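You operate a simulated robot arm through the tools that you are given. There is no shell and no other tool.

You run a simulated robot arm. Do the job below in one go: nothing can be reset, and whatever is moved stays where it is left.

JOB
Zero the pink scale with the yellow dish on it, weigh the dough ball, reject it if under 50 g.
Fine: rejects go in the red tub, a good ball back on the white tray; dish back, scale off.

The check looks at the end state, three seconds after you hand in, the way a careful person would. Anything else that was tipped, shoved, dropped, spilled or broken makes it a failure.

ROBOT AND FRAMES
A 5-joint arm with a two-finger parallel gripper, fixed in place. Base frame: the origin is on the floor under the middle of its stand, x ahead of it, y to its left, z up. Lengths are in mm, angles in degrees, forces in N, time in s.
It reaches about 1134 mm from its shoulder. Its first joint turns from -149.0 to 149.0 degrees. Payload 1.57 kg.
Tool frame: the origin (TCP) lies between the finger pads and is the grasp point; the fingertips stand 30 mm ahead of it; z points along the fingers, y is the line along which they close. The gripper opens to 110 mm. The fingers are 24 mm wide and 12 mm thick; the gripper's body (48 by 112 mm) begins 78 mm behind the TCP.
Orientation is that of the tool frame in the base frame, as [roll, pitch, yaw] about the fixed x, y, z axes, in that order (R = Rz(yaw) Ry(pitch) Rx(roll)). With the fingers straight down and closing along the base's y, the tool's x points along the base's -x, its y along +y and its z along -z.

CONTROLS
- The arm moves only by the tool nudge_tool. Its argument "increments" is one flat list of numbers, 7 for each row, row after row: the closure, from 0 (fully open) to 1 (shut), then the shift along the base's x, y, z in mm, then the turn, a rotation vector about the base's x, y, z in degrees. In form: [hand, x, y, z, wx, wy, wz, hand, x, y, z, wx, wy, wz, ...]. A call has 1 to 20 rows; each row is the pose to reach, as a shift and turn from the pose commanded when the call began. Each row takes 0.2 s and may step no farther than 50 mm and 8.6 degrees from the row before; otherwise, or with a gripper value out of range, the whole call is refused. Where a pose cannot be reached the arm comes as near as it can. A force on the tool above 60 N (or 10 N above the force at the start of the call, whichever is more), or a blocked arm, ends the call early, and 0.2 s more pass. The fingers move at their own pace (about 153 mm/s each) and stop on an object; they squeeze with about 25 N. The grip force told is the motor's: it shows also when the fingers shut on nothing. Time passes only in rows, and 0.2 s behind the last, so rows that repeat a pose let the fingers close. It gives the time, the measured TCP pose, the force on the tool (base axes), the opening and the grip force at its end, in the units of the frame above (readings bear some noise), with the torque about the TCP (base axes, N m) and any sound that the robot's microphone picked up, and new pictures: "pictures" is both (left out), scene, wrist or none.
- Cameras (640 x 400 px; columns grow to the right, rows downward): "scene" is fixed at [398.3, 651.4, 1334.3]; the picture's right is [-0.45, -0.89, 0.00], its down [-0.79, 0.40, -0.47] and it looks along [0.42, -0.21, -0.88] (base axes); focal length 222 px, centre (320, 200). "wrist" rides on the gripper at [70, 16, -141] in the tool frame; the picture's right is [-0.23, 0.97, 0.00], its down [-0.86, -0.20, -0.48] and it looks along [-0.47, -0.11, 0.88] (tool axes); focal length 222 px, centre (320, 200). There is no depth. A picture from a camera that has moved, and an enlarged one, comes with that camera's place and axes in the base frame and with its lens.
- slide_trunk(by): slides the trunk up (or, below 0, down) by that many mm; the arm rides with it, the base frame stays. It gives what a move gives, with no picture.
- enlarge(camera, box): a new picture of the part [left, top, right, bottom] of that camera's present view, enlarged. It takes no simulated time.
- sign_off(): hands the job in; it is judged then, once.

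Nothing tells you positions but the pictures and the camera data. Unless the task says otherwise, let go and move clear before handing in.

The tools are called after ">>>" as name(argument=value, ...) on one line, values as JSON. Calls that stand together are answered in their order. nudge_tool: Moves the arm, as the interface text tells. Its arguments: {"type":"object","properties":{"increments":{"type":"array"},"pictures":{"type":"string","enum":["both","scene","wrist","none"]}},"required":["increments"]} The other tools are called the same way: slide_trunk (by) moves the trunk up or down; enlarge (camera, box) takes an enlarged picture of a part of a camera's view; sign_off () hands the job in.

At the start:

```text
time_s: 0.0
eef_pos: [715.8, 394.3, 1034.7]
tool_rot: [180.0, 0.0, 179.9]
wrist_force: [-0.6, 0.8, 0.0]
torque: [-0.01, 0.0, -0.01]
gripper_width: 109.8
finger_force: 0.1
trunk travel left (down, up): [-768.0, 202.0]
```

scene: 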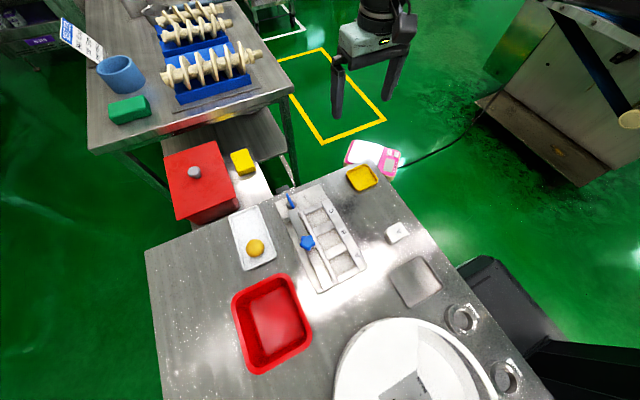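
wrist: 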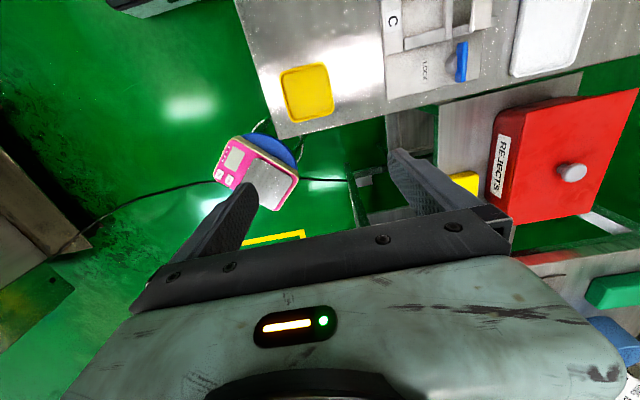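

I see a steel table with a yellow dish, a white tray holding a dough ball and a red tub, plus a pink scale beyond the table edge and a separate red lidded box marked REJECTS. I'll zoom in on these before moving anything.

>>> enlarge(camera="scene", box=[320, 120, 440, 200])

>>> enlarge(camera="wrist", box=[200, 110, 320, 220])

>>> enlarge(camera="scene", box=[140, 130, 380, 380])

>>> enlarge(camera="scene", box=[40, 0, 300, 170])

>>> enlarge(camera="wrist", box=[220, 0, 640, 250])

```text
5.00 times, centred on (380, 160) of scene
camera zoom: at [398.3, 651.4, 1334.3], right [-0.45, -0.89, 0.0], down [-0.79, 0.4, -0.47], along [0.42, -0.21, -0.88], focal length 1112 px, centre (20, 400)
```

zoom: 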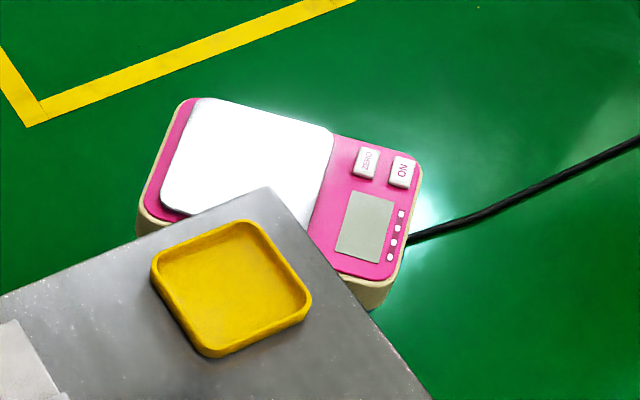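

```text
3.64 times, centred on (260, 165) of wrist
camera zoom: at [645.9, 409.8, 1174.7], right [0.23, 0.97, 0.0], down [0.85, -0.2, 0.48], along [0.47, -0.11, -0.88], focal length 808 px, centre (538, 327)
```

zoom: 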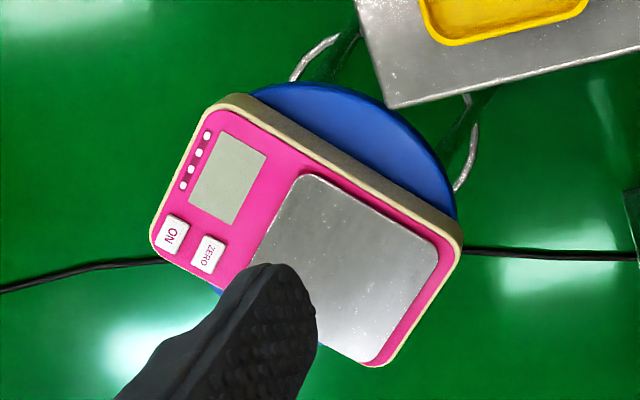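

```text
1.60 times, centred on (260, 255) of scene
camera zoom: at [398.3, 651.4, 1334.3], right [-0.45, -0.89, 0.0], down [-0.79, 0.4, -0.47], along [0.42, -0.21, -0.88], focal length 356 px, centre (416, 112)
```

zoom: 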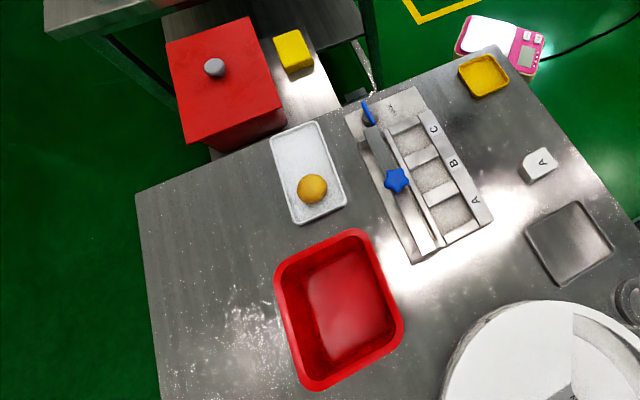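

```text
2.35 times, centred on (170, 85) of scene
camera zoom: at [398.3, 651.4, 1334.3], right [-0.45, -0.89, 0.0], down [-0.79, 0.4, -0.47], along [0.42, -0.21, -0.88], focal length 524 px, centre (673, 471)
```

zoom: 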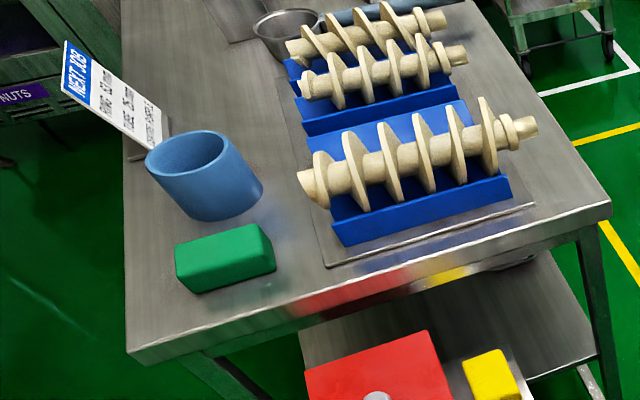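

```text
1.52 times, centred on (430, 125) of wrist
camera zoom: at [645.9, 409.8, 1174.7], right [0.23, 0.97, 0.0], down [0.85, -0.2, 0.48], along [0.47, -0.11, -0.88], focal length 338 px, centre (152, 314)
```

zoom: 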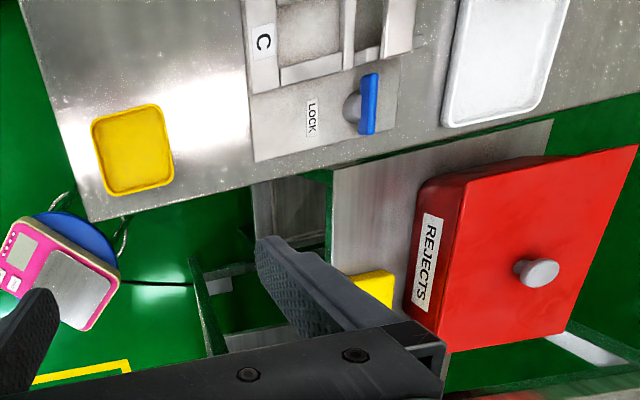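

The scale sits on a blue stool at roughly (810, 219, 690), outside the table edge, and the dish is near (658, 389, 810). I'll move to look at the scale from closer, staying high.

>>> nudge_tool(increments=[0, -2.6, -30, -31, 0, 0, 0, 0, -5.2, -60, -62, 0, 0, 0, 0, -7.8, -90, -93, 0, 0, 0, 0, -10.4, -120, -124, 0, 0, 0, 0, -13, -150, -155, 0, 0, 0, 0, -13, -150, -155, 0, 0, 0], pictures="both")

```text
time_s: 1.4
eef_pos: [703.0, 246.3, 1034.1]
tool_rot: [-180.0, -0.1, 179.9]
wrist_force: [0.5, 0.4, 0.4]
torque: [0.04, 0.0, 0.01]
gripper_width: 110.2
finger_force: 0.0
out of reach, approached as far as the arm can: row 1, 2, 3, 4, 5, 6
trunk travel left (down, up): [-768.0, 202.0]
camera wrist: at [633.8, 263.5, 1174.7], right [0.23, 0.97, 0.0], down [0.85, -0.2, 0.48], along [0.47, -0.11, -0.88], focal length 222 px, centre (320, 200)
```

scene: 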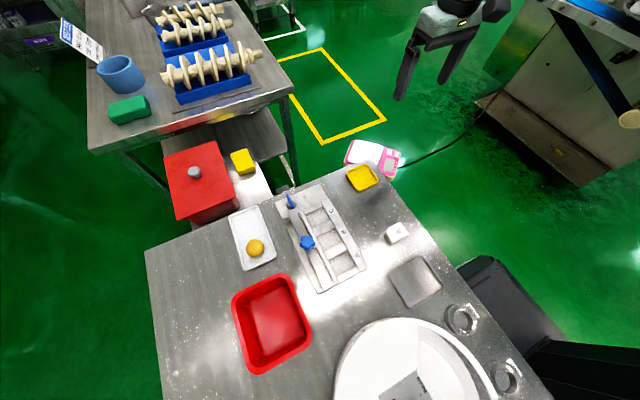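
wrist: 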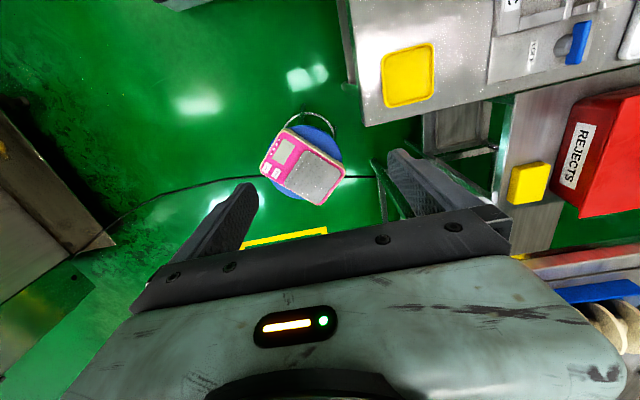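

The wrist moved sideways, but z stayed at 1034, so the arm alone may not be able to go lower in this posture. I'll test a small z step before relying on the trunk.

>>> nudge_tool(increments=[0, 0, 0, -10, 0, 0, 0, 0, 0, 0, -20, 0, 0, 0], pictures="none")

>>> slide_trunk(by=-60)

```text
time_s: 2.0
eef_pos: [703.7, 248.0, 1034.9]
tool_rot: [-180.0, 0.0, 179.9]
wrist_force: [0.0, 0.8, 0.5]
torque: [-0.02, -0.01, 0.0]
gripper_width: 110.1
finger_force: 0.1
out of reach, approached as far as the arm can: row 1, 2
trunk travel left (down, up): [-768.0, 202.0]
```

```text
time_s: 3.0
eef_pos: [703.1, 247.4, 975.1]
tool_rot: [-179.9, -0.1, 179.9]
wrist_force: [1.0, -0.3, 0.9]
torque: [-0.05, 0.01, 0.02]
gripper_width: 110.1
finger_force: 0.0
trunk travel left (down, up): [-708.0, 262.0]
```

The trunk slid down cleanly by 60 mm. I'll check whether the arm can rise or tilt on its own so I know what's available.

>>> nudge_tool(increments=[0, 0, 0, 10, 0, 0, 0, 0, 0, 0, 0, 0, 0, 0], pictures="none")

>>> nudge_tool(increments=[0, 0, 0, 0, 0, 8, 0], pictures="none")

```text
time_s: 3.6
eef_pos: [703.4, 247.2, 975.5]
tool_rot: [180.0, 0.1, 179.9]
wrist_force: [-0.3, 0.0, -0.3]
torque: [0.04, 0.02, 0.03]
gripper_width: 110.1
finger_force: 0.0
out of reach, approached as far as the arm can: row 1
trunk travel left (down, up): [-708.0, 262.0]
```

```text
time_s: 4.0
eef_pos: [703.5, 246.5, 978.0]
tool_rot: [180.0, -8.2, 179.8]
wrist_force: [0.1, -0.9, 0.3]
torque: [0.02, 0.01, -0.02]
gripper_width: 110.1
finger_force: 0.0
trunk travel left (down, up): [-708.0, 262.0]
```

Tilting works, but height comes only from the trunk. I'll tilt back upright and lower the trunk toward a viewing height over the scale.

>>> nudge_tool(increments=[0, 0, 0, 0, 0, -8, 0, 0, 0, 0, 0, 0, -8, 0], pictures="none")

>>> slide_trunk(by=-90)

>>> enlarge(camera="wrist", box=[220, 80, 380, 200])

>>> enlarge(camera="scene", box=[320, 40, 480, 200])

```text
time_s: 4.6
eef_pos: [704.1, 247.8, 974.2]
tool_rot: [180.0, 0.1, 180.0]
wrist_force: [-0.3, -0.8, 0.5]
torque: [-0.02, -0.02, 0.03]
gripper_width: 110.0
finger_force: 0.0
trunk travel left (down, up): [-708.0, 262.0]
```

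```text
time_s: 5.8
eef_pos: [703.8, 246.8, 884.8]
tool_rot: [-180.0, 0.0, 179.9]
wrist_force: [-0.7, 0.1, 0.3]
torque: [-0.01, 0.0, 0.05]
gripper_width: 110.0
finger_force: 0.0
trunk travel left (down, up): [-618.0, 352.0]
```

```text
3.33 times, centred on (300, 140) of wrist
camera zoom: at [633.8, 263.9, 1024.7], right [0.23, 0.97, 0.0], down [0.85, -0.2, 0.48], along [0.47, -0.11, -0.88], focal length 740 px, centre (387, 400)
```

zoom: 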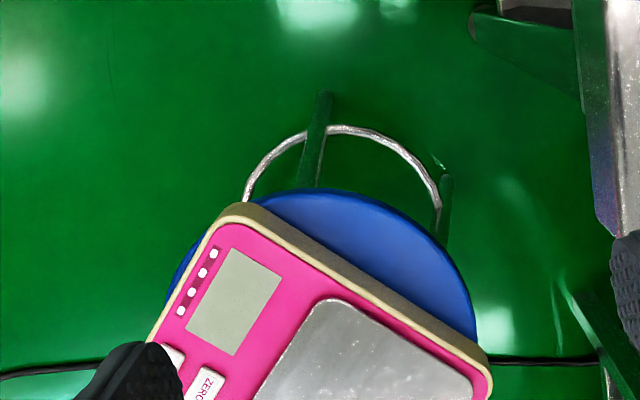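

```text
2.50 times, centred on (400, 120) of scene
camera zoom: at [398.3, 651.4, 1334.3], right [-0.45, -0.89, 0.0], down [-0.79, 0.4, -0.47], along [0.42, -0.21, -0.88], focal length 556 px, centre (120, 400)
```

zoom: 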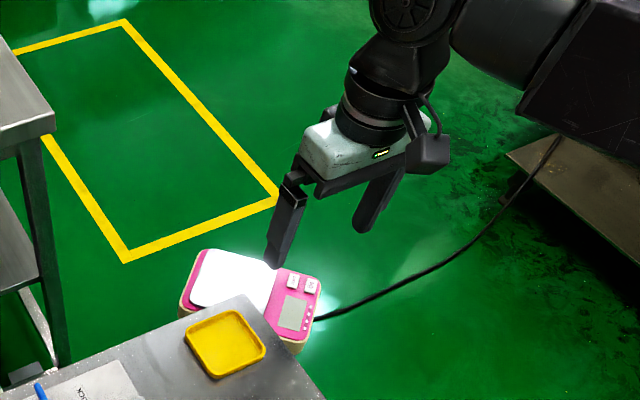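

The scale is now close below. I'll take a full wrist view to place it precisely against the camera data.

>>> enlarge(camera="wrist", box=[0, 0, 640, 400])

>>> enlarge(camera="wrist", box=[240, 130, 400, 230])

>>> enlarge(camera="wrist", box=[360, 0, 640, 175])

```text
1.00 times, centred on (320, 200) of wrist (not enlarged: the box is as wide or as high as the picture)
camera zoom: at [633.8, 263.9, 1024.7], right [0.23, 0.97, 0.0], down [0.85, -0.2, 0.48], along [0.47, -0.11, -0.88], focal length 222 px, centre (320, 200)
```

zoom: 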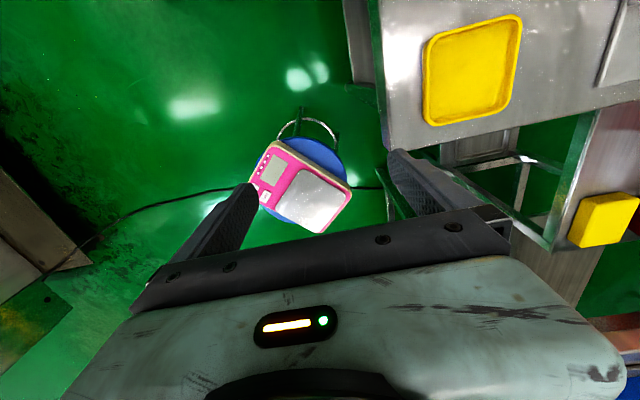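

```text
4.00 times, centred on (320, 180) of wrist
camera zoom: at [633.8, 263.9, 1024.7], right [0.23, 0.97, 0.0], down [0.85, -0.2, 0.48], along [0.47, -0.11, -0.88], focal length 888 px, centre (320, 280)
```

zoom: 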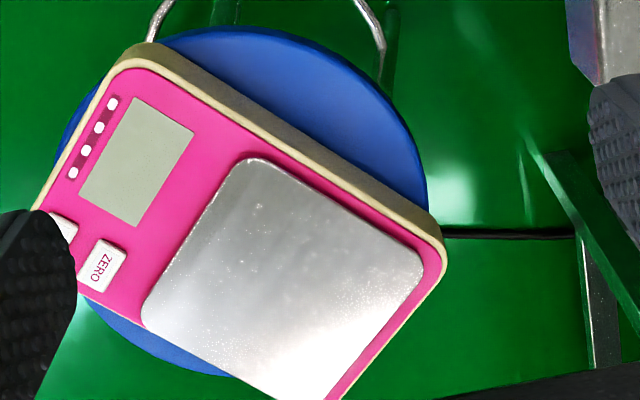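

```text
2.29 times, centred on (500, 88) of wrist
camera zoom: at [633.8, 263.9, 1024.7], right [0.23, 0.97, 0.0], down [0.85, -0.2, 0.48], along [0.47, -0.11, -0.88], focal length 508 px, centre (-91, 457)
```

zoom: 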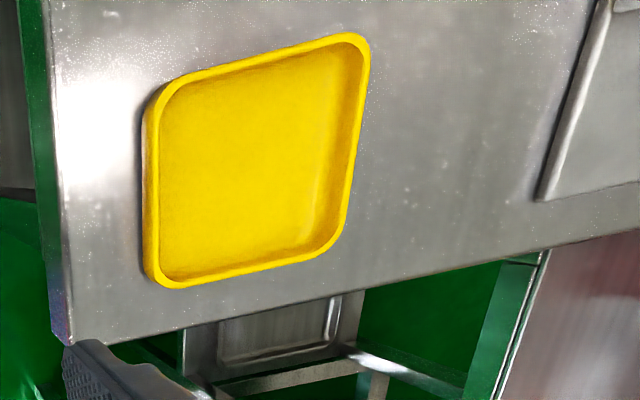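

Triangulating gives the scale top at z≈550 (platform centre ≈(885,180), ZERO ≈(846,78), ON ≈(824,56)) and the dish centre at ≈(658,387), with its rim at 812 on a table at ≈800. I'll move over the dish next.

>>> nudge_tool(increments=[0, -11, 35, 0, 0, 0, 0, 0, -23, 70, 0, 0, 0, 0, 0, -34, 105, 0, 0, 0, 0, 0, -45.5, 140, 0, 0, 0, 0, 0, -45.5, 140, 0, 0, 0, 0], pictures="both")

```text
time_s: 7.0
eef_pos: [657.5, 386.9, 884.8]
tool_rot: [180.0, 0.0, 179.9]
wrist_force: [0.4, 0.6, 0.2]
torque: [-0.03, 0.0, -0.01]
gripper_width: 110.0
finger_force: 0.0
trunk travel left (down, up): [-618.0, 352.0]
camera wrist: at [588.0, 403.7, 1024.7], right [0.23, 0.97, 0.0], down [0.85, -0.2, 0.48], along [0.47, -0.11, -0.88], focal length 222 px, centre (320, 200)
```

scene: 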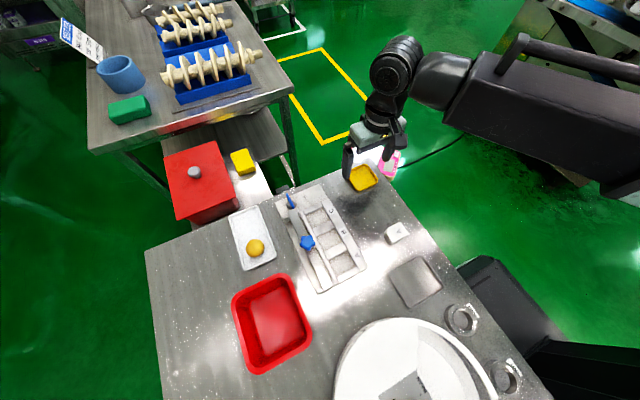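
wrist: 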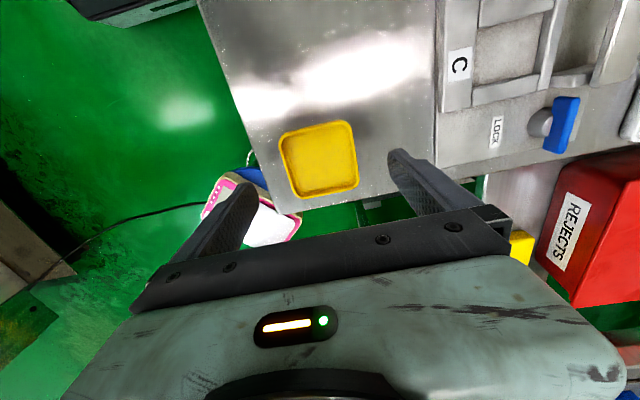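

The gripper is over the dish. I'll enlarge to verify its centre, rotation and rim heights before lowering.

>>> enlarge(camera="wrist", box=[240, 100, 400, 220])

>>> enlarge(camera="scene", box=[320, 120, 420, 200])

```text
3.33 times, centred on (320, 160) of wrist
camera zoom: at [588.0, 403.7, 1024.7], right [0.23, 0.97, 0.0], down [0.85, -0.2, 0.48], along [0.47, -0.11, -0.88], focal length 740 px, centre (320, 333)
```

zoom: 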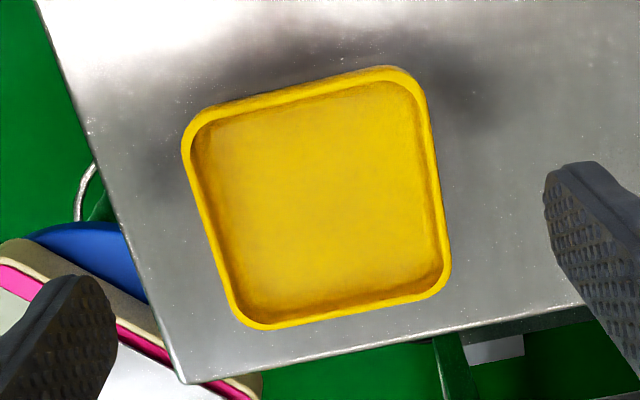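

```text
5.00 times, centred on (370, 160) of scene
camera zoom: at [398.3, 651.4, 1334.3], right [-0.45, -0.89, 0.0], down [-0.79, 0.4, -0.47], along [0.42, -0.21, -0.88], focal length 1112 px, centre (70, 400)
```

zoom: 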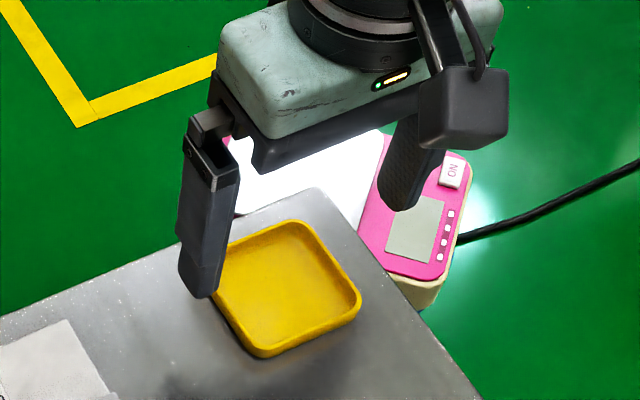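

The dish is axis-aligned, about 72 mm square and centred near (661, 387), so I'll shift 3 mm and lower in stages.

>>> nudge_tool(increments=[0, 3, 0.3, 0, 0, 0, 0, 0, 3, 0.3, 0, 0, 0, 0], pictures="none")

>>> slide_trunk(by=-40)

>>> enlarge(camera="wrist", box=[220, 100, 440, 237])

>>> enlarge(camera="scene", box=[330, 140, 400, 190])

```text
time_s: 7.7
eef_pos: [661.1, 387.0, 884.3]
tool_rot: [-180.0, 0.0, 179.9]
wrist_force: [-0.7, 0.7, 0.7]
torque: [-0.03, 0.04, 0.0]
gripper_width: 109.9
finger_force: 0.0
trunk travel left (down, up): [-618.0, 352.0]
```

```text
time_s: 8.5
eef_pos: [662.3, 387.5, 845.9]
tool_rot: [180.0, 0.0, 179.8]
wrist_force: [0.2, -0.5, 0.3]
torque: [0.02, -0.01, 0.01]
gripper_width: 109.8
finger_force: 0.1
trunk travel left (down, up): [-578.0, 392.0]
```

```text
2.91 times, centred on (330, 168) of wrist
camera zoom: at [591.3, 403.8, 984.7], right [0.23, 0.97, 0.0], down [0.85, -0.2, 0.48], along [0.47, -0.11, -0.88], focal length 646 px, centre (291, 292)
```

zoom: 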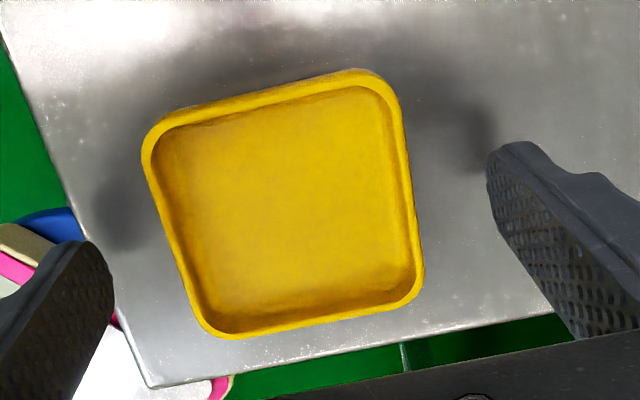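

```text
8.00 times, centred on (365, 165) of scene
camera zoom: at [398.3, 651.4, 1334.3], right [-0.45, -0.89, 0.0], down [-0.79, 0.4, -0.47], along [0.42, -0.21, -0.88], focal length 1780 px, centre (-40, 480)
```

zoom: 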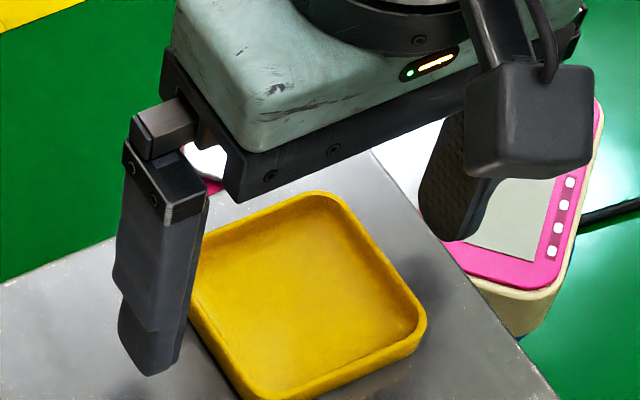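

Tips straddle the dish with clearance. I'll lower 11 mm more so the tips sit just above the table at the rim's lower side, then check for contact.

>>> slide_trunk(by=-9)

>>> enlarge(camera="scene", box=[330, 150, 386, 190])

>>> enlarge(camera="wrist", box=[220, 100, 440, 237])

```text
time_s: 9.1
eef_pos: [660.9, 387.6, 835.3]
tool_rot: [-180.0, 0.0, 179.9]
wrist_force: [0.3, 0.0, 0.9]
torque: [0.0, 0.02, 0.03]
gripper_width: 109.9
finger_force: 0.2
trunk travel left (down, up): [-569.0, 401.0]
```

```text
10.00 times, centred on (358, 170) of scene
camera zoom: at [398.3, 651.4, 1334.3], right [-0.45, -0.89, 0.0], down [-0.79, 0.4, -0.47], along [0.42, -0.21, -0.88], focal length 2225 px, centre (-60, 500)
```

zoom: 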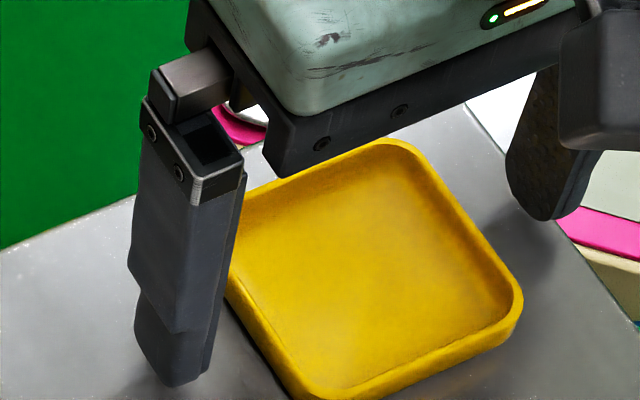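

```text
2.91 times, centred on (330, 168) of wrist
camera zoom: at [591.3, 403.8, 975.7], right [0.23, 0.97, 0.0], down [0.85, -0.2, 0.48], along [0.47, -0.11, -0.88], focal length 646 px, centre (291, 292)
```

zoom: 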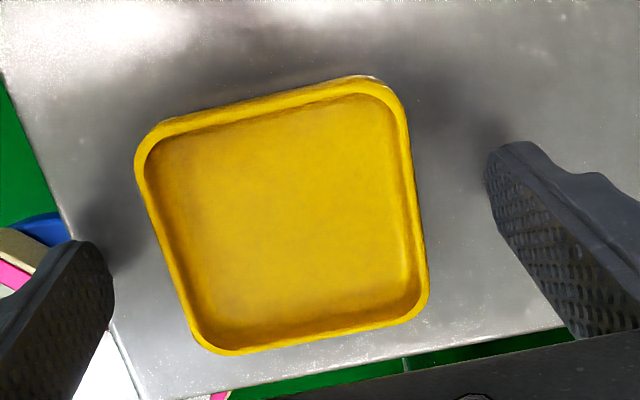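

No contact yet. I'll lower 2 mm more, then close gently just below the dish's 72 mm width.

>>> slide_trunk(by=-2)

>>> nudge_tool(increments=[0.25, 0, 0, 0, 0, 0, 0, 0.3, 0, 0, 0, 0, 0, 0, 0.34, 0, 0, 0, 0, 0, 0, 0.38, 0, 0, 0, 0, 0, 0, 0.38, 0, 0, 0, 0, 0, 0], pictures="wrist")

```text
time_s: 9.6
eef_pos: [662.2, 387.0, 832.3]
tool_rot: [179.9, 0.0, 179.8]
wrist_force: [0.0, 0.4, -1.1]
torque: [-0.01, -0.04, 0.0]
gripper_width: 110.0
finger_force: 0.0
trunk travel left (down, up): [-567.0, 403.0]
```

```text
time_s: 10.8
eef_pos: [660.6, 387.5, 833.8]
tool_rot: [-180.0, 0.0, 180.0]
wrist_force: [1.0, -0.1, 0.8]
torque: [0.05, -0.03, -0.03]
gripper_width: 70.6
finger_force: 24.4
trunk travel left (down, up): [-567.0, 403.0]
camera wrist: at [591.3, 403.9, 973.7], right [0.23, 0.97, 0.0], down [0.85, -0.2, 0.48], along [0.47, -0.11, -0.88], focal length 222 px, centre (320, 200)
```

wrist: 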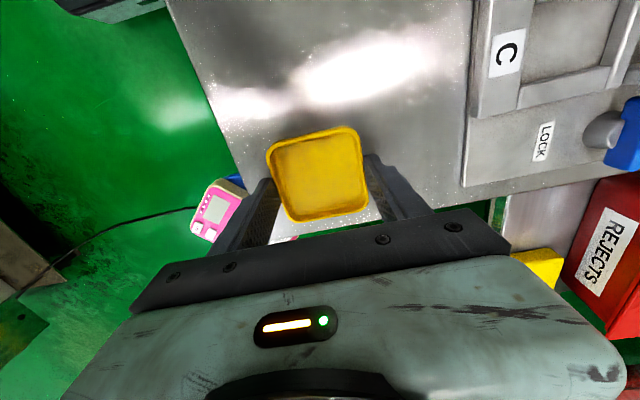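

The dish is gripped at 70.6 mm. I'll lift it 60 mm and confirm it comes up level.

>>> slide_trunk(by=60)

>>> enlarge(camera="scene", box=[300, 60, 460, 200])

>>> enlarge(camera="wrist", box=[160, 80, 480, 260])

```text
time_s: 11.8
eef_pos: [661.1, 387.8, 893.2]
tool_rot: [180.0, 0.1, 180.0]
wrist_force: [-0.3, 0.7, -0.5]
torque: [0.01, 0.02, 0.01]
gripper_width: 70.7
finger_force: 25.6
trunk travel left (down, up): [-627.0, 343.0]
```

```text
2.86 times, centred on (380, 130) of scene
camera zoom: at [398.3, 651.4, 1334.3], right [-0.45, -0.89, 0.0], down [-0.79, 0.4, -0.47], along [0.42, -0.21, -0.88], focal length 636 px, centre (149, 400)
```

zoom: 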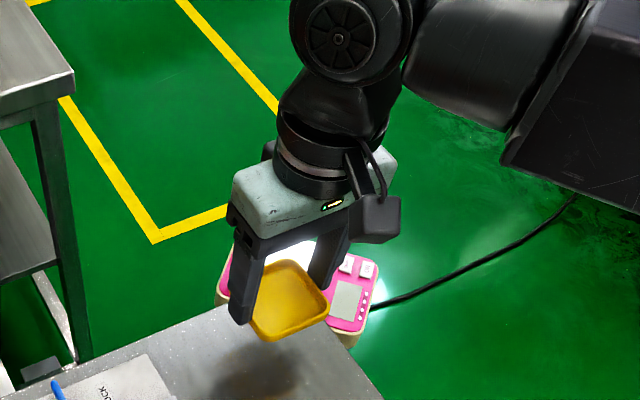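

```text
2.00 times, centred on (320, 170) of wrist
camera zoom: at [591.4, 403.9, 1033.6], right [0.23, 0.97, 0.0], down [0.85, -0.2, 0.48], along [0.47, -0.11, -0.88], focal length 444 px, centre (320, 260)
```

zoom: 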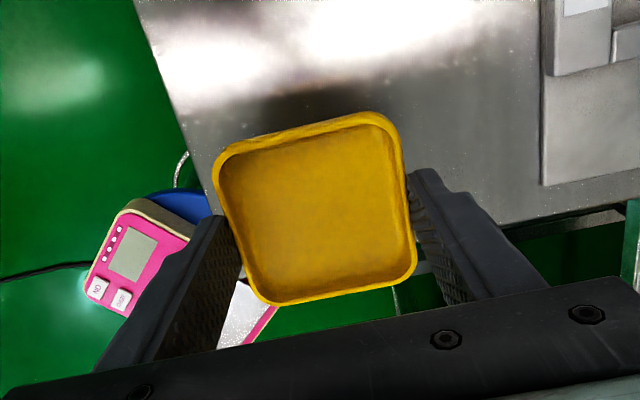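

The dish is held level. I'll carry it at this height to above the scale platform at about (885, 180).

>>> nudge_tool(increments=[0.38, 22.4, -20.8, 0, 0, 0, 0, 0.38, 44.8, -41.6, 0, 0, 0, 0, 0.38, 67.2, -62.4, 0, 0, 0, 0, 0.38, 89.6, -83.2, 0, 0, 0, 0, 0.38, 112, -104, 0, 0, 0, 0, 0.38, 134.4, -124.8, 0, 0, 0, 0, 0.38, 156.8, -145.6, 0, 0, 0, 0, 0.38, 179.2, -166.4, 0, 0, 0, 0, 0.38, 201.6, -187.2, 0, 0, 0, 0, 0.38, 224, -208, 0, 0, 0, 0, 0.38, 224, -208, 0, 0, 0, 0], pictures="both")

```text
time_s: 14.2
eef_pos: [885.5, 178.0, 893.7]
tool_rot: [180.0, 0.0, 180.0]
wrist_force: [0.6, -0.4, -0.4]
torque: [-0.01, -0.01, 0.01]
gripper_width: 70.9
finger_force: 25.0
trunk travel left (down, up): [-627.0, 343.0]
camera wrist: at [815.4, 195.0, 1033.6], right [0.23, 0.97, 0.0], down [0.85, -0.2, 0.48], along [0.47, -0.11, -0.88], focal length 222 px, centre (320, 200)
```

scene: 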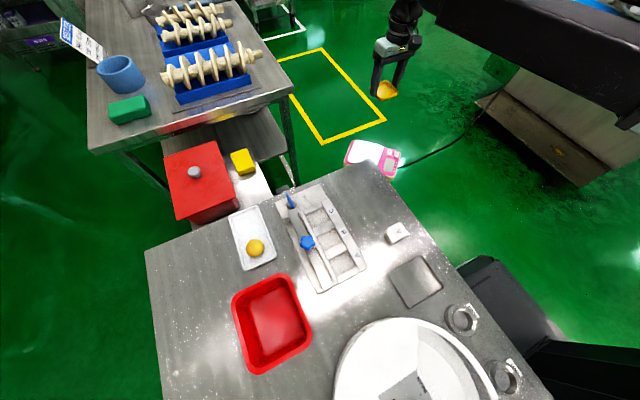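
wrist: 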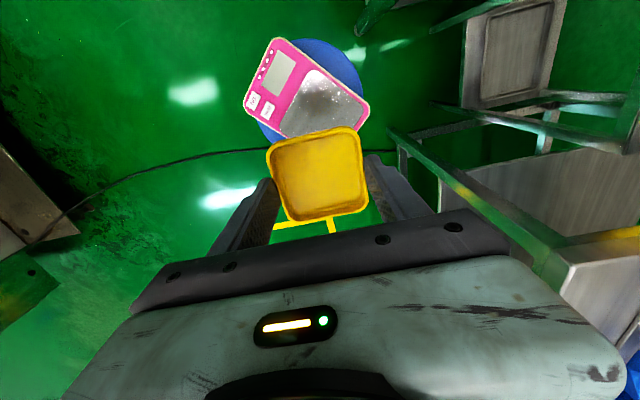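

The dish is over the scale area. I'll zoom in from this angle to refine the scale's height and platform centre.

>>> enlarge(camera="wrist", box=[230, 20, 390, 150])

>>> enlarge(camera="scene", box=[335, 125, 415, 185])

```text
3.08 times, centred on (310, 85) of wrist
camera zoom: at [815.4, 195.0, 1033.6], right [0.23, 0.97, 0.0], down [0.85, -0.2, 0.48], along [0.47, -0.11, -0.88], focal length 684 px, centre (351, 554)
```

zoom: 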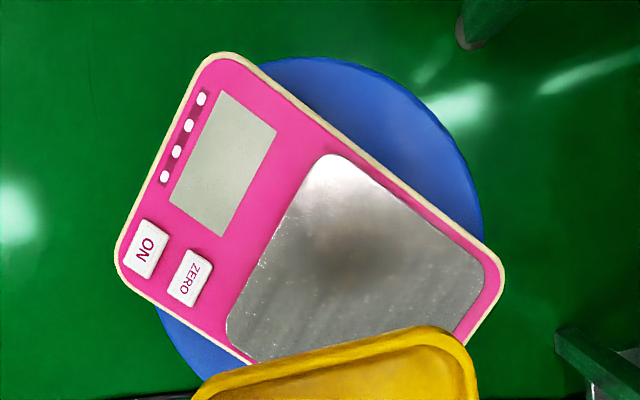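

```text
6.67 times, centred on (375, 155) of scene
camera zoom: at [398.3, 651.4, 1334.3], right [-0.45, -0.89, 0.0], down [-0.79, 0.4, -0.47], along [0.42, -0.21, -0.88], focal length 1483 px, centre (-47, 500)
```

zoom: 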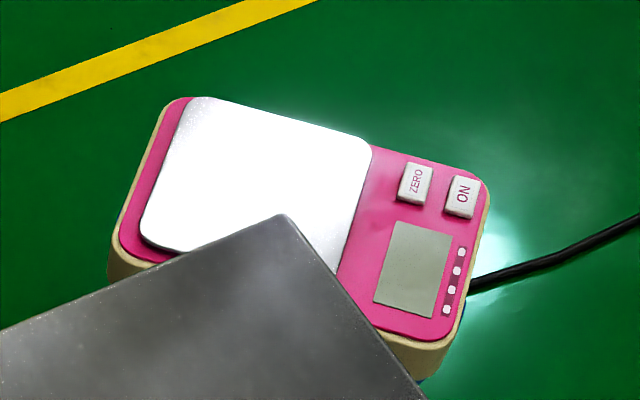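

The platform is about 125 mm square, centred near (881, 182), with its top at z≈555. I'll align and lower in stages.

>>> nudge_tool(increments=[0.38, -4, 1.6, 0, 0, 0, 0, 0.38, -4, 1.6, 0, 0, 0, 0], pictures="none")

>>> slide_trunk(by=-150)

>>> enlarge(camera="scene", box=[320, 0, 640, 200])

>>> enlarge(camera="wrist", box=[160, 20, 480, 220])

```text
time_s: 14.8
eef_pos: [881.2, 180.2, 893.0]
tool_rot: [180.0, 0.0, 179.9]
wrist_force: [0.4, 0.2, -0.3]
torque: [0.0, 0.0, 0.0]
gripper_width: 70.9
finger_force: 25.1
trunk travel left (down, up): [-627.0, 343.0]
```

```text
time_s: 16.5
eef_pos: [881.0, 180.7, 743.0]
tool_rot: [-179.9, 0.0, 179.8]
wrist_force: [-0.7, 0.0, -0.4]
torque: [0.02, -0.02, -0.01]
gripper_width: 71.0
finger_force: 24.5
trunk travel left (down, up): [-477.0, 493.0]
```

```text
2.00 times, centred on (480, 100) of scene
camera zoom: at [398.3, 651.4, 1334.3], right [-0.45, -0.89, 0.0], down [-0.79, 0.4, -0.47], along [0.42, -0.21, -0.88], focal length 445 px, centre (0, 400)
```

zoom: 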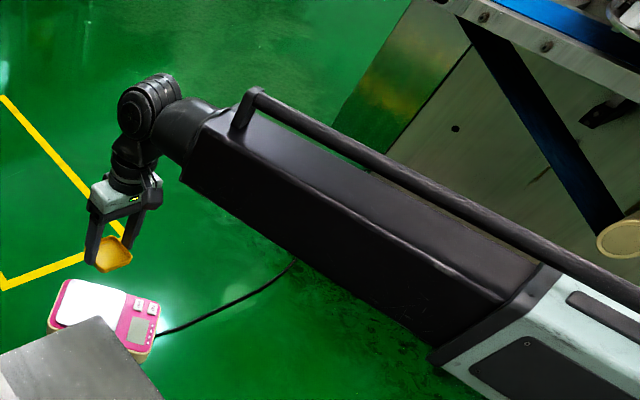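

```text
2.00 times, centred on (320, 120) of wrist
camera zoom: at [811.2, 196.9, 883.7], right [0.23, 0.97, 0.0], down [0.85, -0.2, 0.48], along [0.47, -0.11, -0.88], focal length 444 px, centre (320, 360)
```

zoom: 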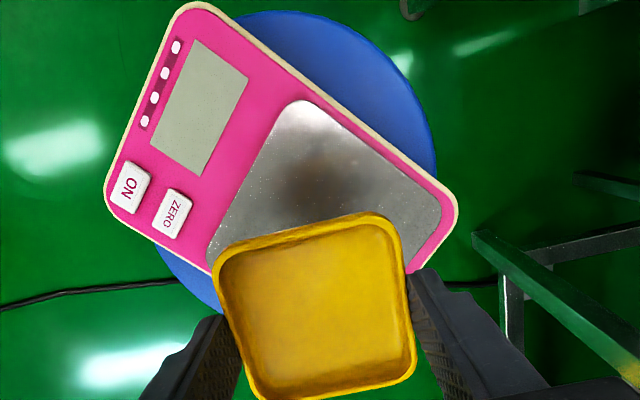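

Path is clear and the dish stays level. I'll lower another 115 mm and recheck the gap.

>>> slide_trunk(by=-115)

>>> enlarge(camera="scene", box=[330, 90, 430, 190])

>>> enlarge(camera="wrist", box=[160, 20, 480, 220])

```text
time_s: 18.0
eef_pos: [880.6, 180.4, 627.7]
tool_rot: [179.9, 0.1, 179.9]
wrist_force: [1.0, 0.1, -0.1]
torque: [0.01, 0.0, 0.01]
gripper_width: 70.9
finger_force: 24.8
trunk travel left (down, up): [-362.0, 608.0]
```

```text
4.00 times, centred on (380, 140) of scene
camera zoom: at [398.3, 651.4, 1334.3], right [-0.45, -0.89, 0.0], down [-0.79, 0.4, -0.47], along [0.42, -0.21, -0.88], focal length 890 px, centre (80, 440)
```

zoom: 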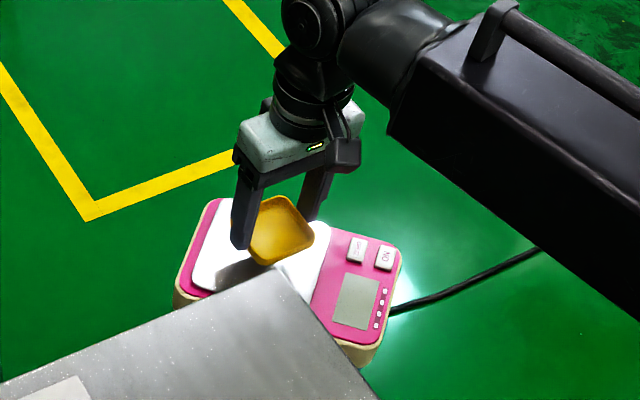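

```text
2.00 times, centred on (320, 120) of wrist
camera zoom: at [811.2, 196.9, 768.7], right [0.23, 0.97, 0.0], down [0.85, -0.2, 0.48], along [0.47, -0.11, -0.88], focal length 444 px, centre (320, 360)
```

zoom: 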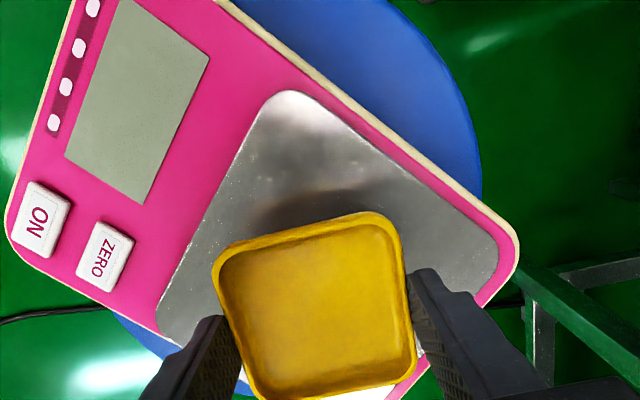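

The button tops triangulate to z≈550, so the dish should touch when the TCP is near 586. I'll go to 598 and then creep.

>>> slide_trunk(by=-30)

>>> enlarge(camera="scene", box=[350, 125, 410, 175])

>>> enlarge(camera="wrist", box=[160, 20, 480, 220])

```text
time_s: 18.7
eef_pos: [880.0, 179.8, 598.8]
tool_rot: [-180.0, 0.0, 179.8]
wrist_force: [-0.3, 0.7, -0.3]
torque: [0.01, 0.0, 0.02]
gripper_width: 70.9
finger_force: 25.3
trunk travel left (down, up): [-332.0, 638.0]
```

```text
8.00 times, centred on (380, 150) of scene
camera zoom: at [398.3, 651.4, 1334.3], right [-0.45, -0.89, 0.0], down [-0.79, 0.4, -0.47], along [0.42, -0.21, -0.88], focal length 1780 px, centre (-160, 600)
```

zoom: 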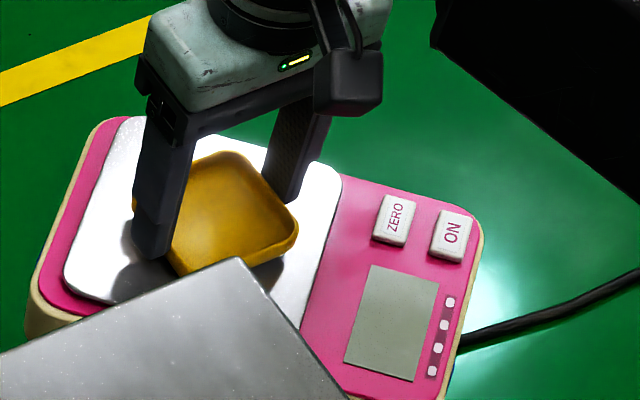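

```text
2.00 times, centred on (320, 120) of wrist
camera zoom: at [811.2, 196.9, 738.6], right [0.23, 0.97, 0.0], down [0.85, -0.2, 0.48], along [0.47, -0.11, -0.88], focal length 444 px, centre (320, 360)
```

zoom: 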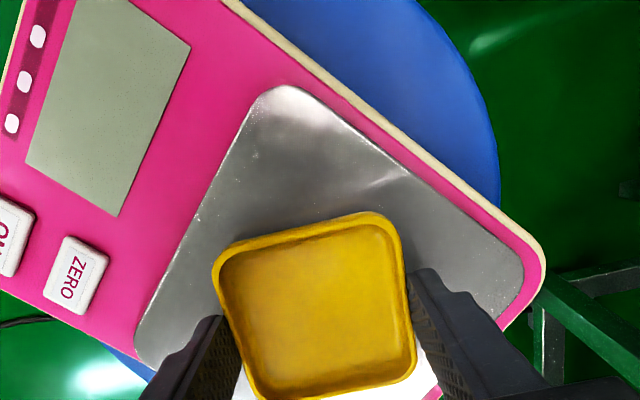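

Still a visible gap under the dish. I'll step down in small amounts, watching the force.

>>> slide_trunk(by=-7)

>>> slide_trunk(by=-2)

>>> enlarge(camera="scene", box=[350, 130, 398, 166])

```text
time_s: 19.3
eef_pos: [881.2, 181.4, 592.2]
tool_rot: [-179.9, 0.0, 179.9]
wrist_force: [0.6, -0.4, 0.7]
torque: [-0.01, 0.02, 0.02]
gripper_width: 71.2
finger_force: 25.3
trunk travel left (down, up): [-325.0, 645.0]
```

```text
time_s: 19.8
eef_pos: [880.6, 179.5, 589.2]
tool_rot: [-180.0, -0.1, 179.9]
wrist_force: [-0.2, 0.4, 1.0]
torque: [-0.01, 0.05, 0.0]
gripper_width: 71.1
finger_force: 25.2
trunk travel left (down, up): [-323.0, 647.0]
```

```text
11.11 times, centred on (374, 148) of scene
camera zoom: at [398.3, 651.4, 1334.3], right [-0.45, -0.89, 0.0], down [-0.79, 0.4, -0.47], along [0.42, -0.21, -0.88], focal length 2472 px, centre (-280, 778)
```

zoom: 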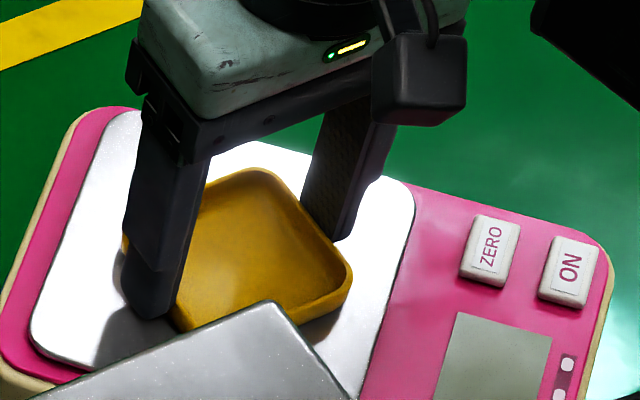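

>>> slide_trunk(by=-2)

>>> slide_trunk(by=-1.5)

>>> enlarge(camera="scene", box=[350, 130, 398, 166])

>>> enlarge(camera="wrist", box=[220, 100, 420, 225])

```text
time_s: 20.3
eef_pos: [880.5, 180.4, 588.4]
tool_rot: [180.0, 0.0, 179.9]
wrist_force: [0.5, -0.5, 3.0]
torque: [0.03, -0.01, 0.03]
gripper_width: 71.2
finger_force: 25.2
trunk travel left (down, up): [-321.0, 649.0]
```

```text
time_s: 20.9
eef_pos: [880.6, 179.4, 587.6]
tool_rot: [180.0, 0.1, 179.9]
wrist_force: [4.4, 1.1, 13.6]
torque: [-0.01, 0.04, -0.01]
gripper_width: 71.0
finger_force: 25.6
trunk travel left (down, up): [-320.0, 650.0]
```

```text
11.11 times, centred on (374, 148) of scene
camera zoom: at [398.3, 651.4, 1334.3], right [-0.45, -0.89, 0.0], down [-0.79, 0.4, -0.47], along [0.42, -0.21, -0.88], focal length 2472 px, centre (-280, 778)
```

zoom: 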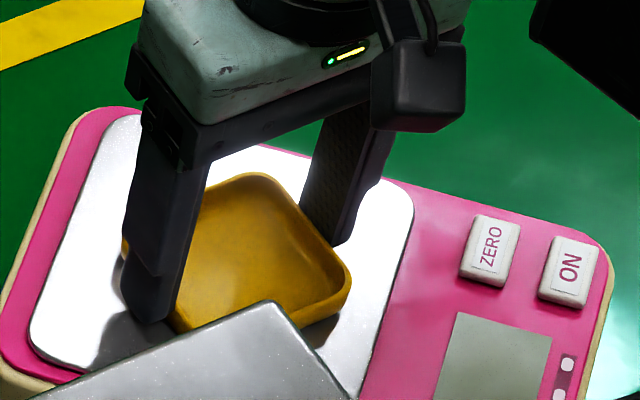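

```text
3.20 times, centred on (320, 162) of wrist
camera zoom: at [810.7, 196.8, 727.2], right [0.23, 0.97, 0.0], down [0.85, -0.2, 0.48], along [0.47, -0.11, -0.88], focal length 711 px, centre (320, 320)
```

zoom: 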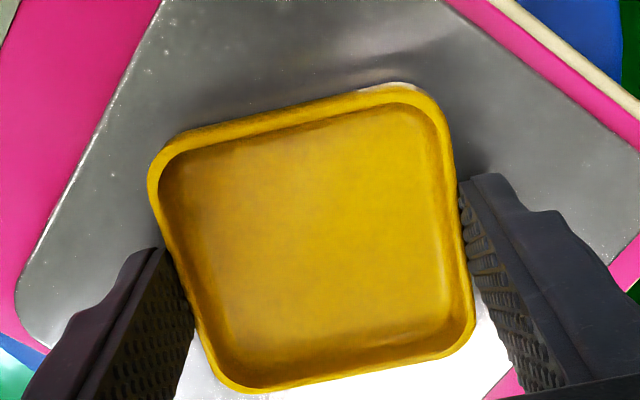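

The dish has touched down (13.6 N). I'll back off 1 mm to relieve the force and then open the fingers slightly.

>>> slide_trunk(by=0.7)

>>> nudge_tool(increments=[0.34, 0, 0, 0, 0, 0, 0, 0.3, 0, 0, 0, 0, 0, 0, 0.25, 0, 0, 0, 0, 0, 0, 0.2, 0, 0, 0, 0, 0, 0, 0.2, 0, 0, 0, 0, 0, 0], pictures="wrist")

```text
time_s: 21.4
eef_pos: [880.7, 181.5, 587.1]
tool_rot: [179.9, 0.1, 179.9]
wrist_force: [2.6, 0.8, 7.9]
torque: [0.07, -0.06, 0.02]
gripper_width: 71.0
finger_force: 24.9
trunk travel left (down, up): [-320.0, 650.0]
```

```text
time_s: 22.6
eef_pos: [880.8, 180.4, 587.2]
tool_rot: [-180.0, 0.0, 179.8]
wrist_force: [0.2, -0.9, 0.7]
torque: [0.03, 0.04, 0.03]
gripper_width: 87.6
finger_force: 0.0
trunk travel left (down, up): [-320.0, 650.0]
camera wrist: at [811.1, 197.0, 726.9], right [0.23, 0.97, 0.0], down [0.85, -0.2, 0.48], along [0.47, -0.11, -0.88], focal length 222 px, centre (320, 200)
```

wrist: 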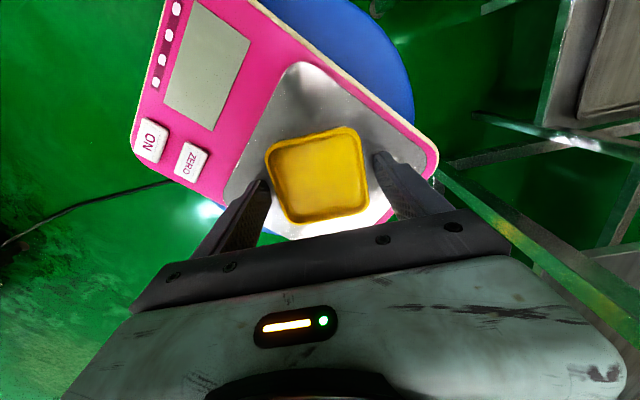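

The dish is released on the platform. I'll rise 60 mm, close the fingers and move over the ON button at (823, 56).

>>> slide_trunk(by=60)

>>> nudge_tool(increments=[0.4, -14.5, -31, 0, 0, 0, 0, 0.7, -29, -62, 0, 0, 0, 0, 1, -43.5, -93, 0, 0, 0, 0, 1, -58, -124, 0, 0, 0, 0, 1, -58, -124, 0, 0, 0, 0], pictures="both")

```text
time_s: 23.6
eef_pos: [880.0, 181.6, 647.5]
tool_rot: [-180.0, -0.1, 179.9]
wrist_force: [0.2, -0.7, 0.1]
torque: [-0.03, -0.01, 0.01]
gripper_width: 88.0
finger_force: 0.1
trunk travel left (down, up): [-380.0, 590.0]
```

```text
time_s: 24.8
eef_pos: [823.7, 56.1, 647.0]
tool_rot: [180.0, 0.0, -179.9]
wrist_force: [0.1, -0.2, 0.1]
torque: [0.01, 0.02, 0.03]
gripper_width: 0.1
finger_force: 21.1
trunk travel left (down, up): [-380.0, 590.0]
camera wrist: at [753.1, 72.3, 786.9], right [0.23, 0.97, 0.0], down [0.85, -0.2, 0.48], along [0.47, -0.11, -0.88], focal length 222 px, centre (320, 200)
```

scene: 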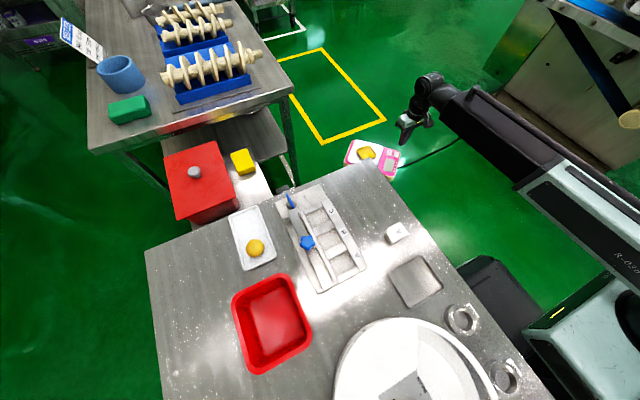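
wrist: 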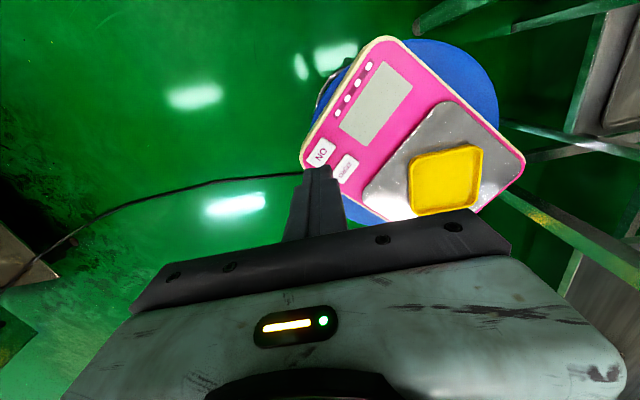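

The closed fingertips are above ON. I'll lower to about 10 mm above the button and check alignment.

>>> slide_trunk(by=-55)

>>> enlarge(camera="scene", box=[365, 130, 413, 170])

>>> enlarge(camera="wrist", box=[220, 80, 460, 230])

```text
time_s: 25.7
eef_pos: [823.3, 56.1, 592.1]
tool_rot: [180.0, 0.1, 179.9]
wrist_force: [1.2, -0.4, -0.1]
torque: [0.01, -0.04, 0.01]
gripper_width: 0.0
finger_force: 21.7
trunk travel left (down, up): [-325.0, 645.0]
```

```text
10.00 times, centred on (389, 150) of scene
camera zoom: at [398.3, 651.4, 1334.3], right [-0.45, -0.89, 0.0], down [-0.79, 0.4, -0.47], along [0.42, -0.21, -0.88], focal length 2225 px, centre (-370, 700)
```

zoom: 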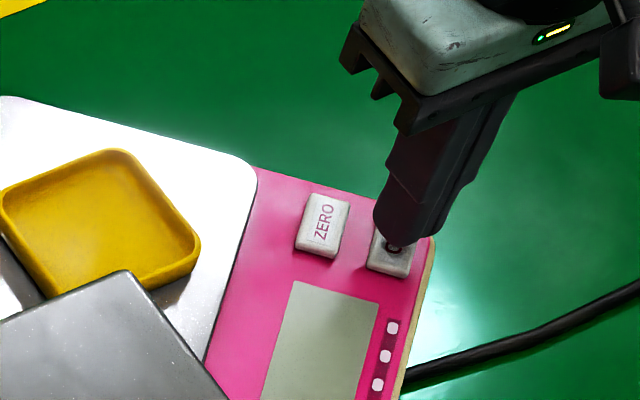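

```text
2.67 times, centred on (340, 155) of wrist
camera zoom: at [753.1, 72.5, 731.9], right [0.23, 0.97, 0.0], down [0.85, -0.2, 0.48], along [0.47, -0.11, -0.88], focal length 592 px, centre (267, 320)
```

zoom: 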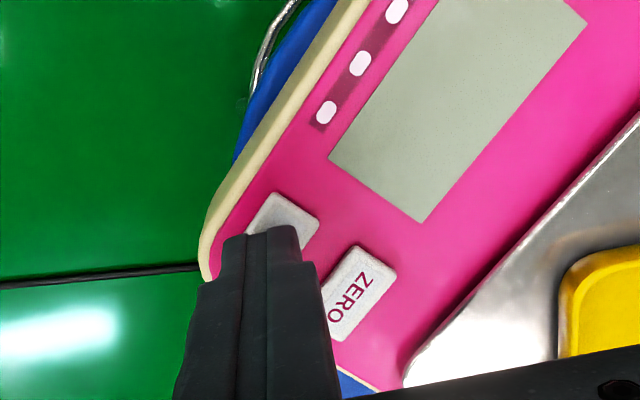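

Refined, ON is at about (821.5, 59.5), so I'll nudge the tips to its centre and then creep down.

>>> nudge_tool(increments=[1, -2, 2.5, 0, 0, 0, 0, 1, -2, 2.5, 0, 0, 0, 0], pictures="none")

>>> slide_trunk(by=-4)

>>> slide_trunk(by=-2)

>>> enlarge(camera="scene", box=[365, 130, 413, 170])

```text
time_s: 26.3
eef_pos: [818.7, 58.5, 591.8]
tool_rot: [-180.0, -0.1, 179.8]
wrist_force: [-0.3, 0.2, -0.1]
torque: [0.0, -0.01, -0.01]
gripper_width: 0.2
finger_force: 21.5
trunk travel left (down, up): [-325.0, 645.0]
```

```text
time_s: 26.9
eef_pos: [821.2, 59.0, 588.4]
tool_rot: [179.9, 0.1, 179.9]
wrist_force: [0.5, -0.3, -0.7]
torque: [0.01, 0.05, 0.01]
gripper_width: 0.0
finger_force: 21.5
trunk travel left (down, up): [-321.0, 649.0]
```

```text
time_s: 27.4
eef_pos: [821.4, 58.2, 585.2]
tool_rot: [-180.0, 0.0, 179.9]
wrist_force: [0.4, -0.7, -0.3]
torque: [-0.02, 0.0, 0.01]
gripper_width: 0.2
finger_force: 21.1
trunk travel left (down, up): [-319.0, 651.0]
```

```text
10.00 times, centred on (389, 150) of scene
camera zoom: at [398.3, 651.4, 1334.3], right [-0.45, -0.89, 0.0], down [-0.79, 0.4, -0.47], along [0.42, -0.21, -0.88], focal length 2225 px, centre (-370, 700)
```

zoom: 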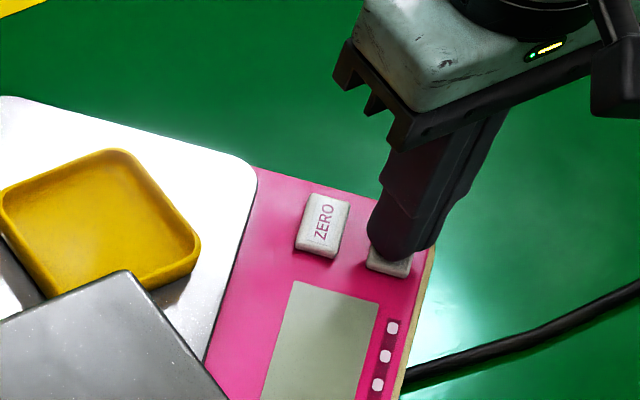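

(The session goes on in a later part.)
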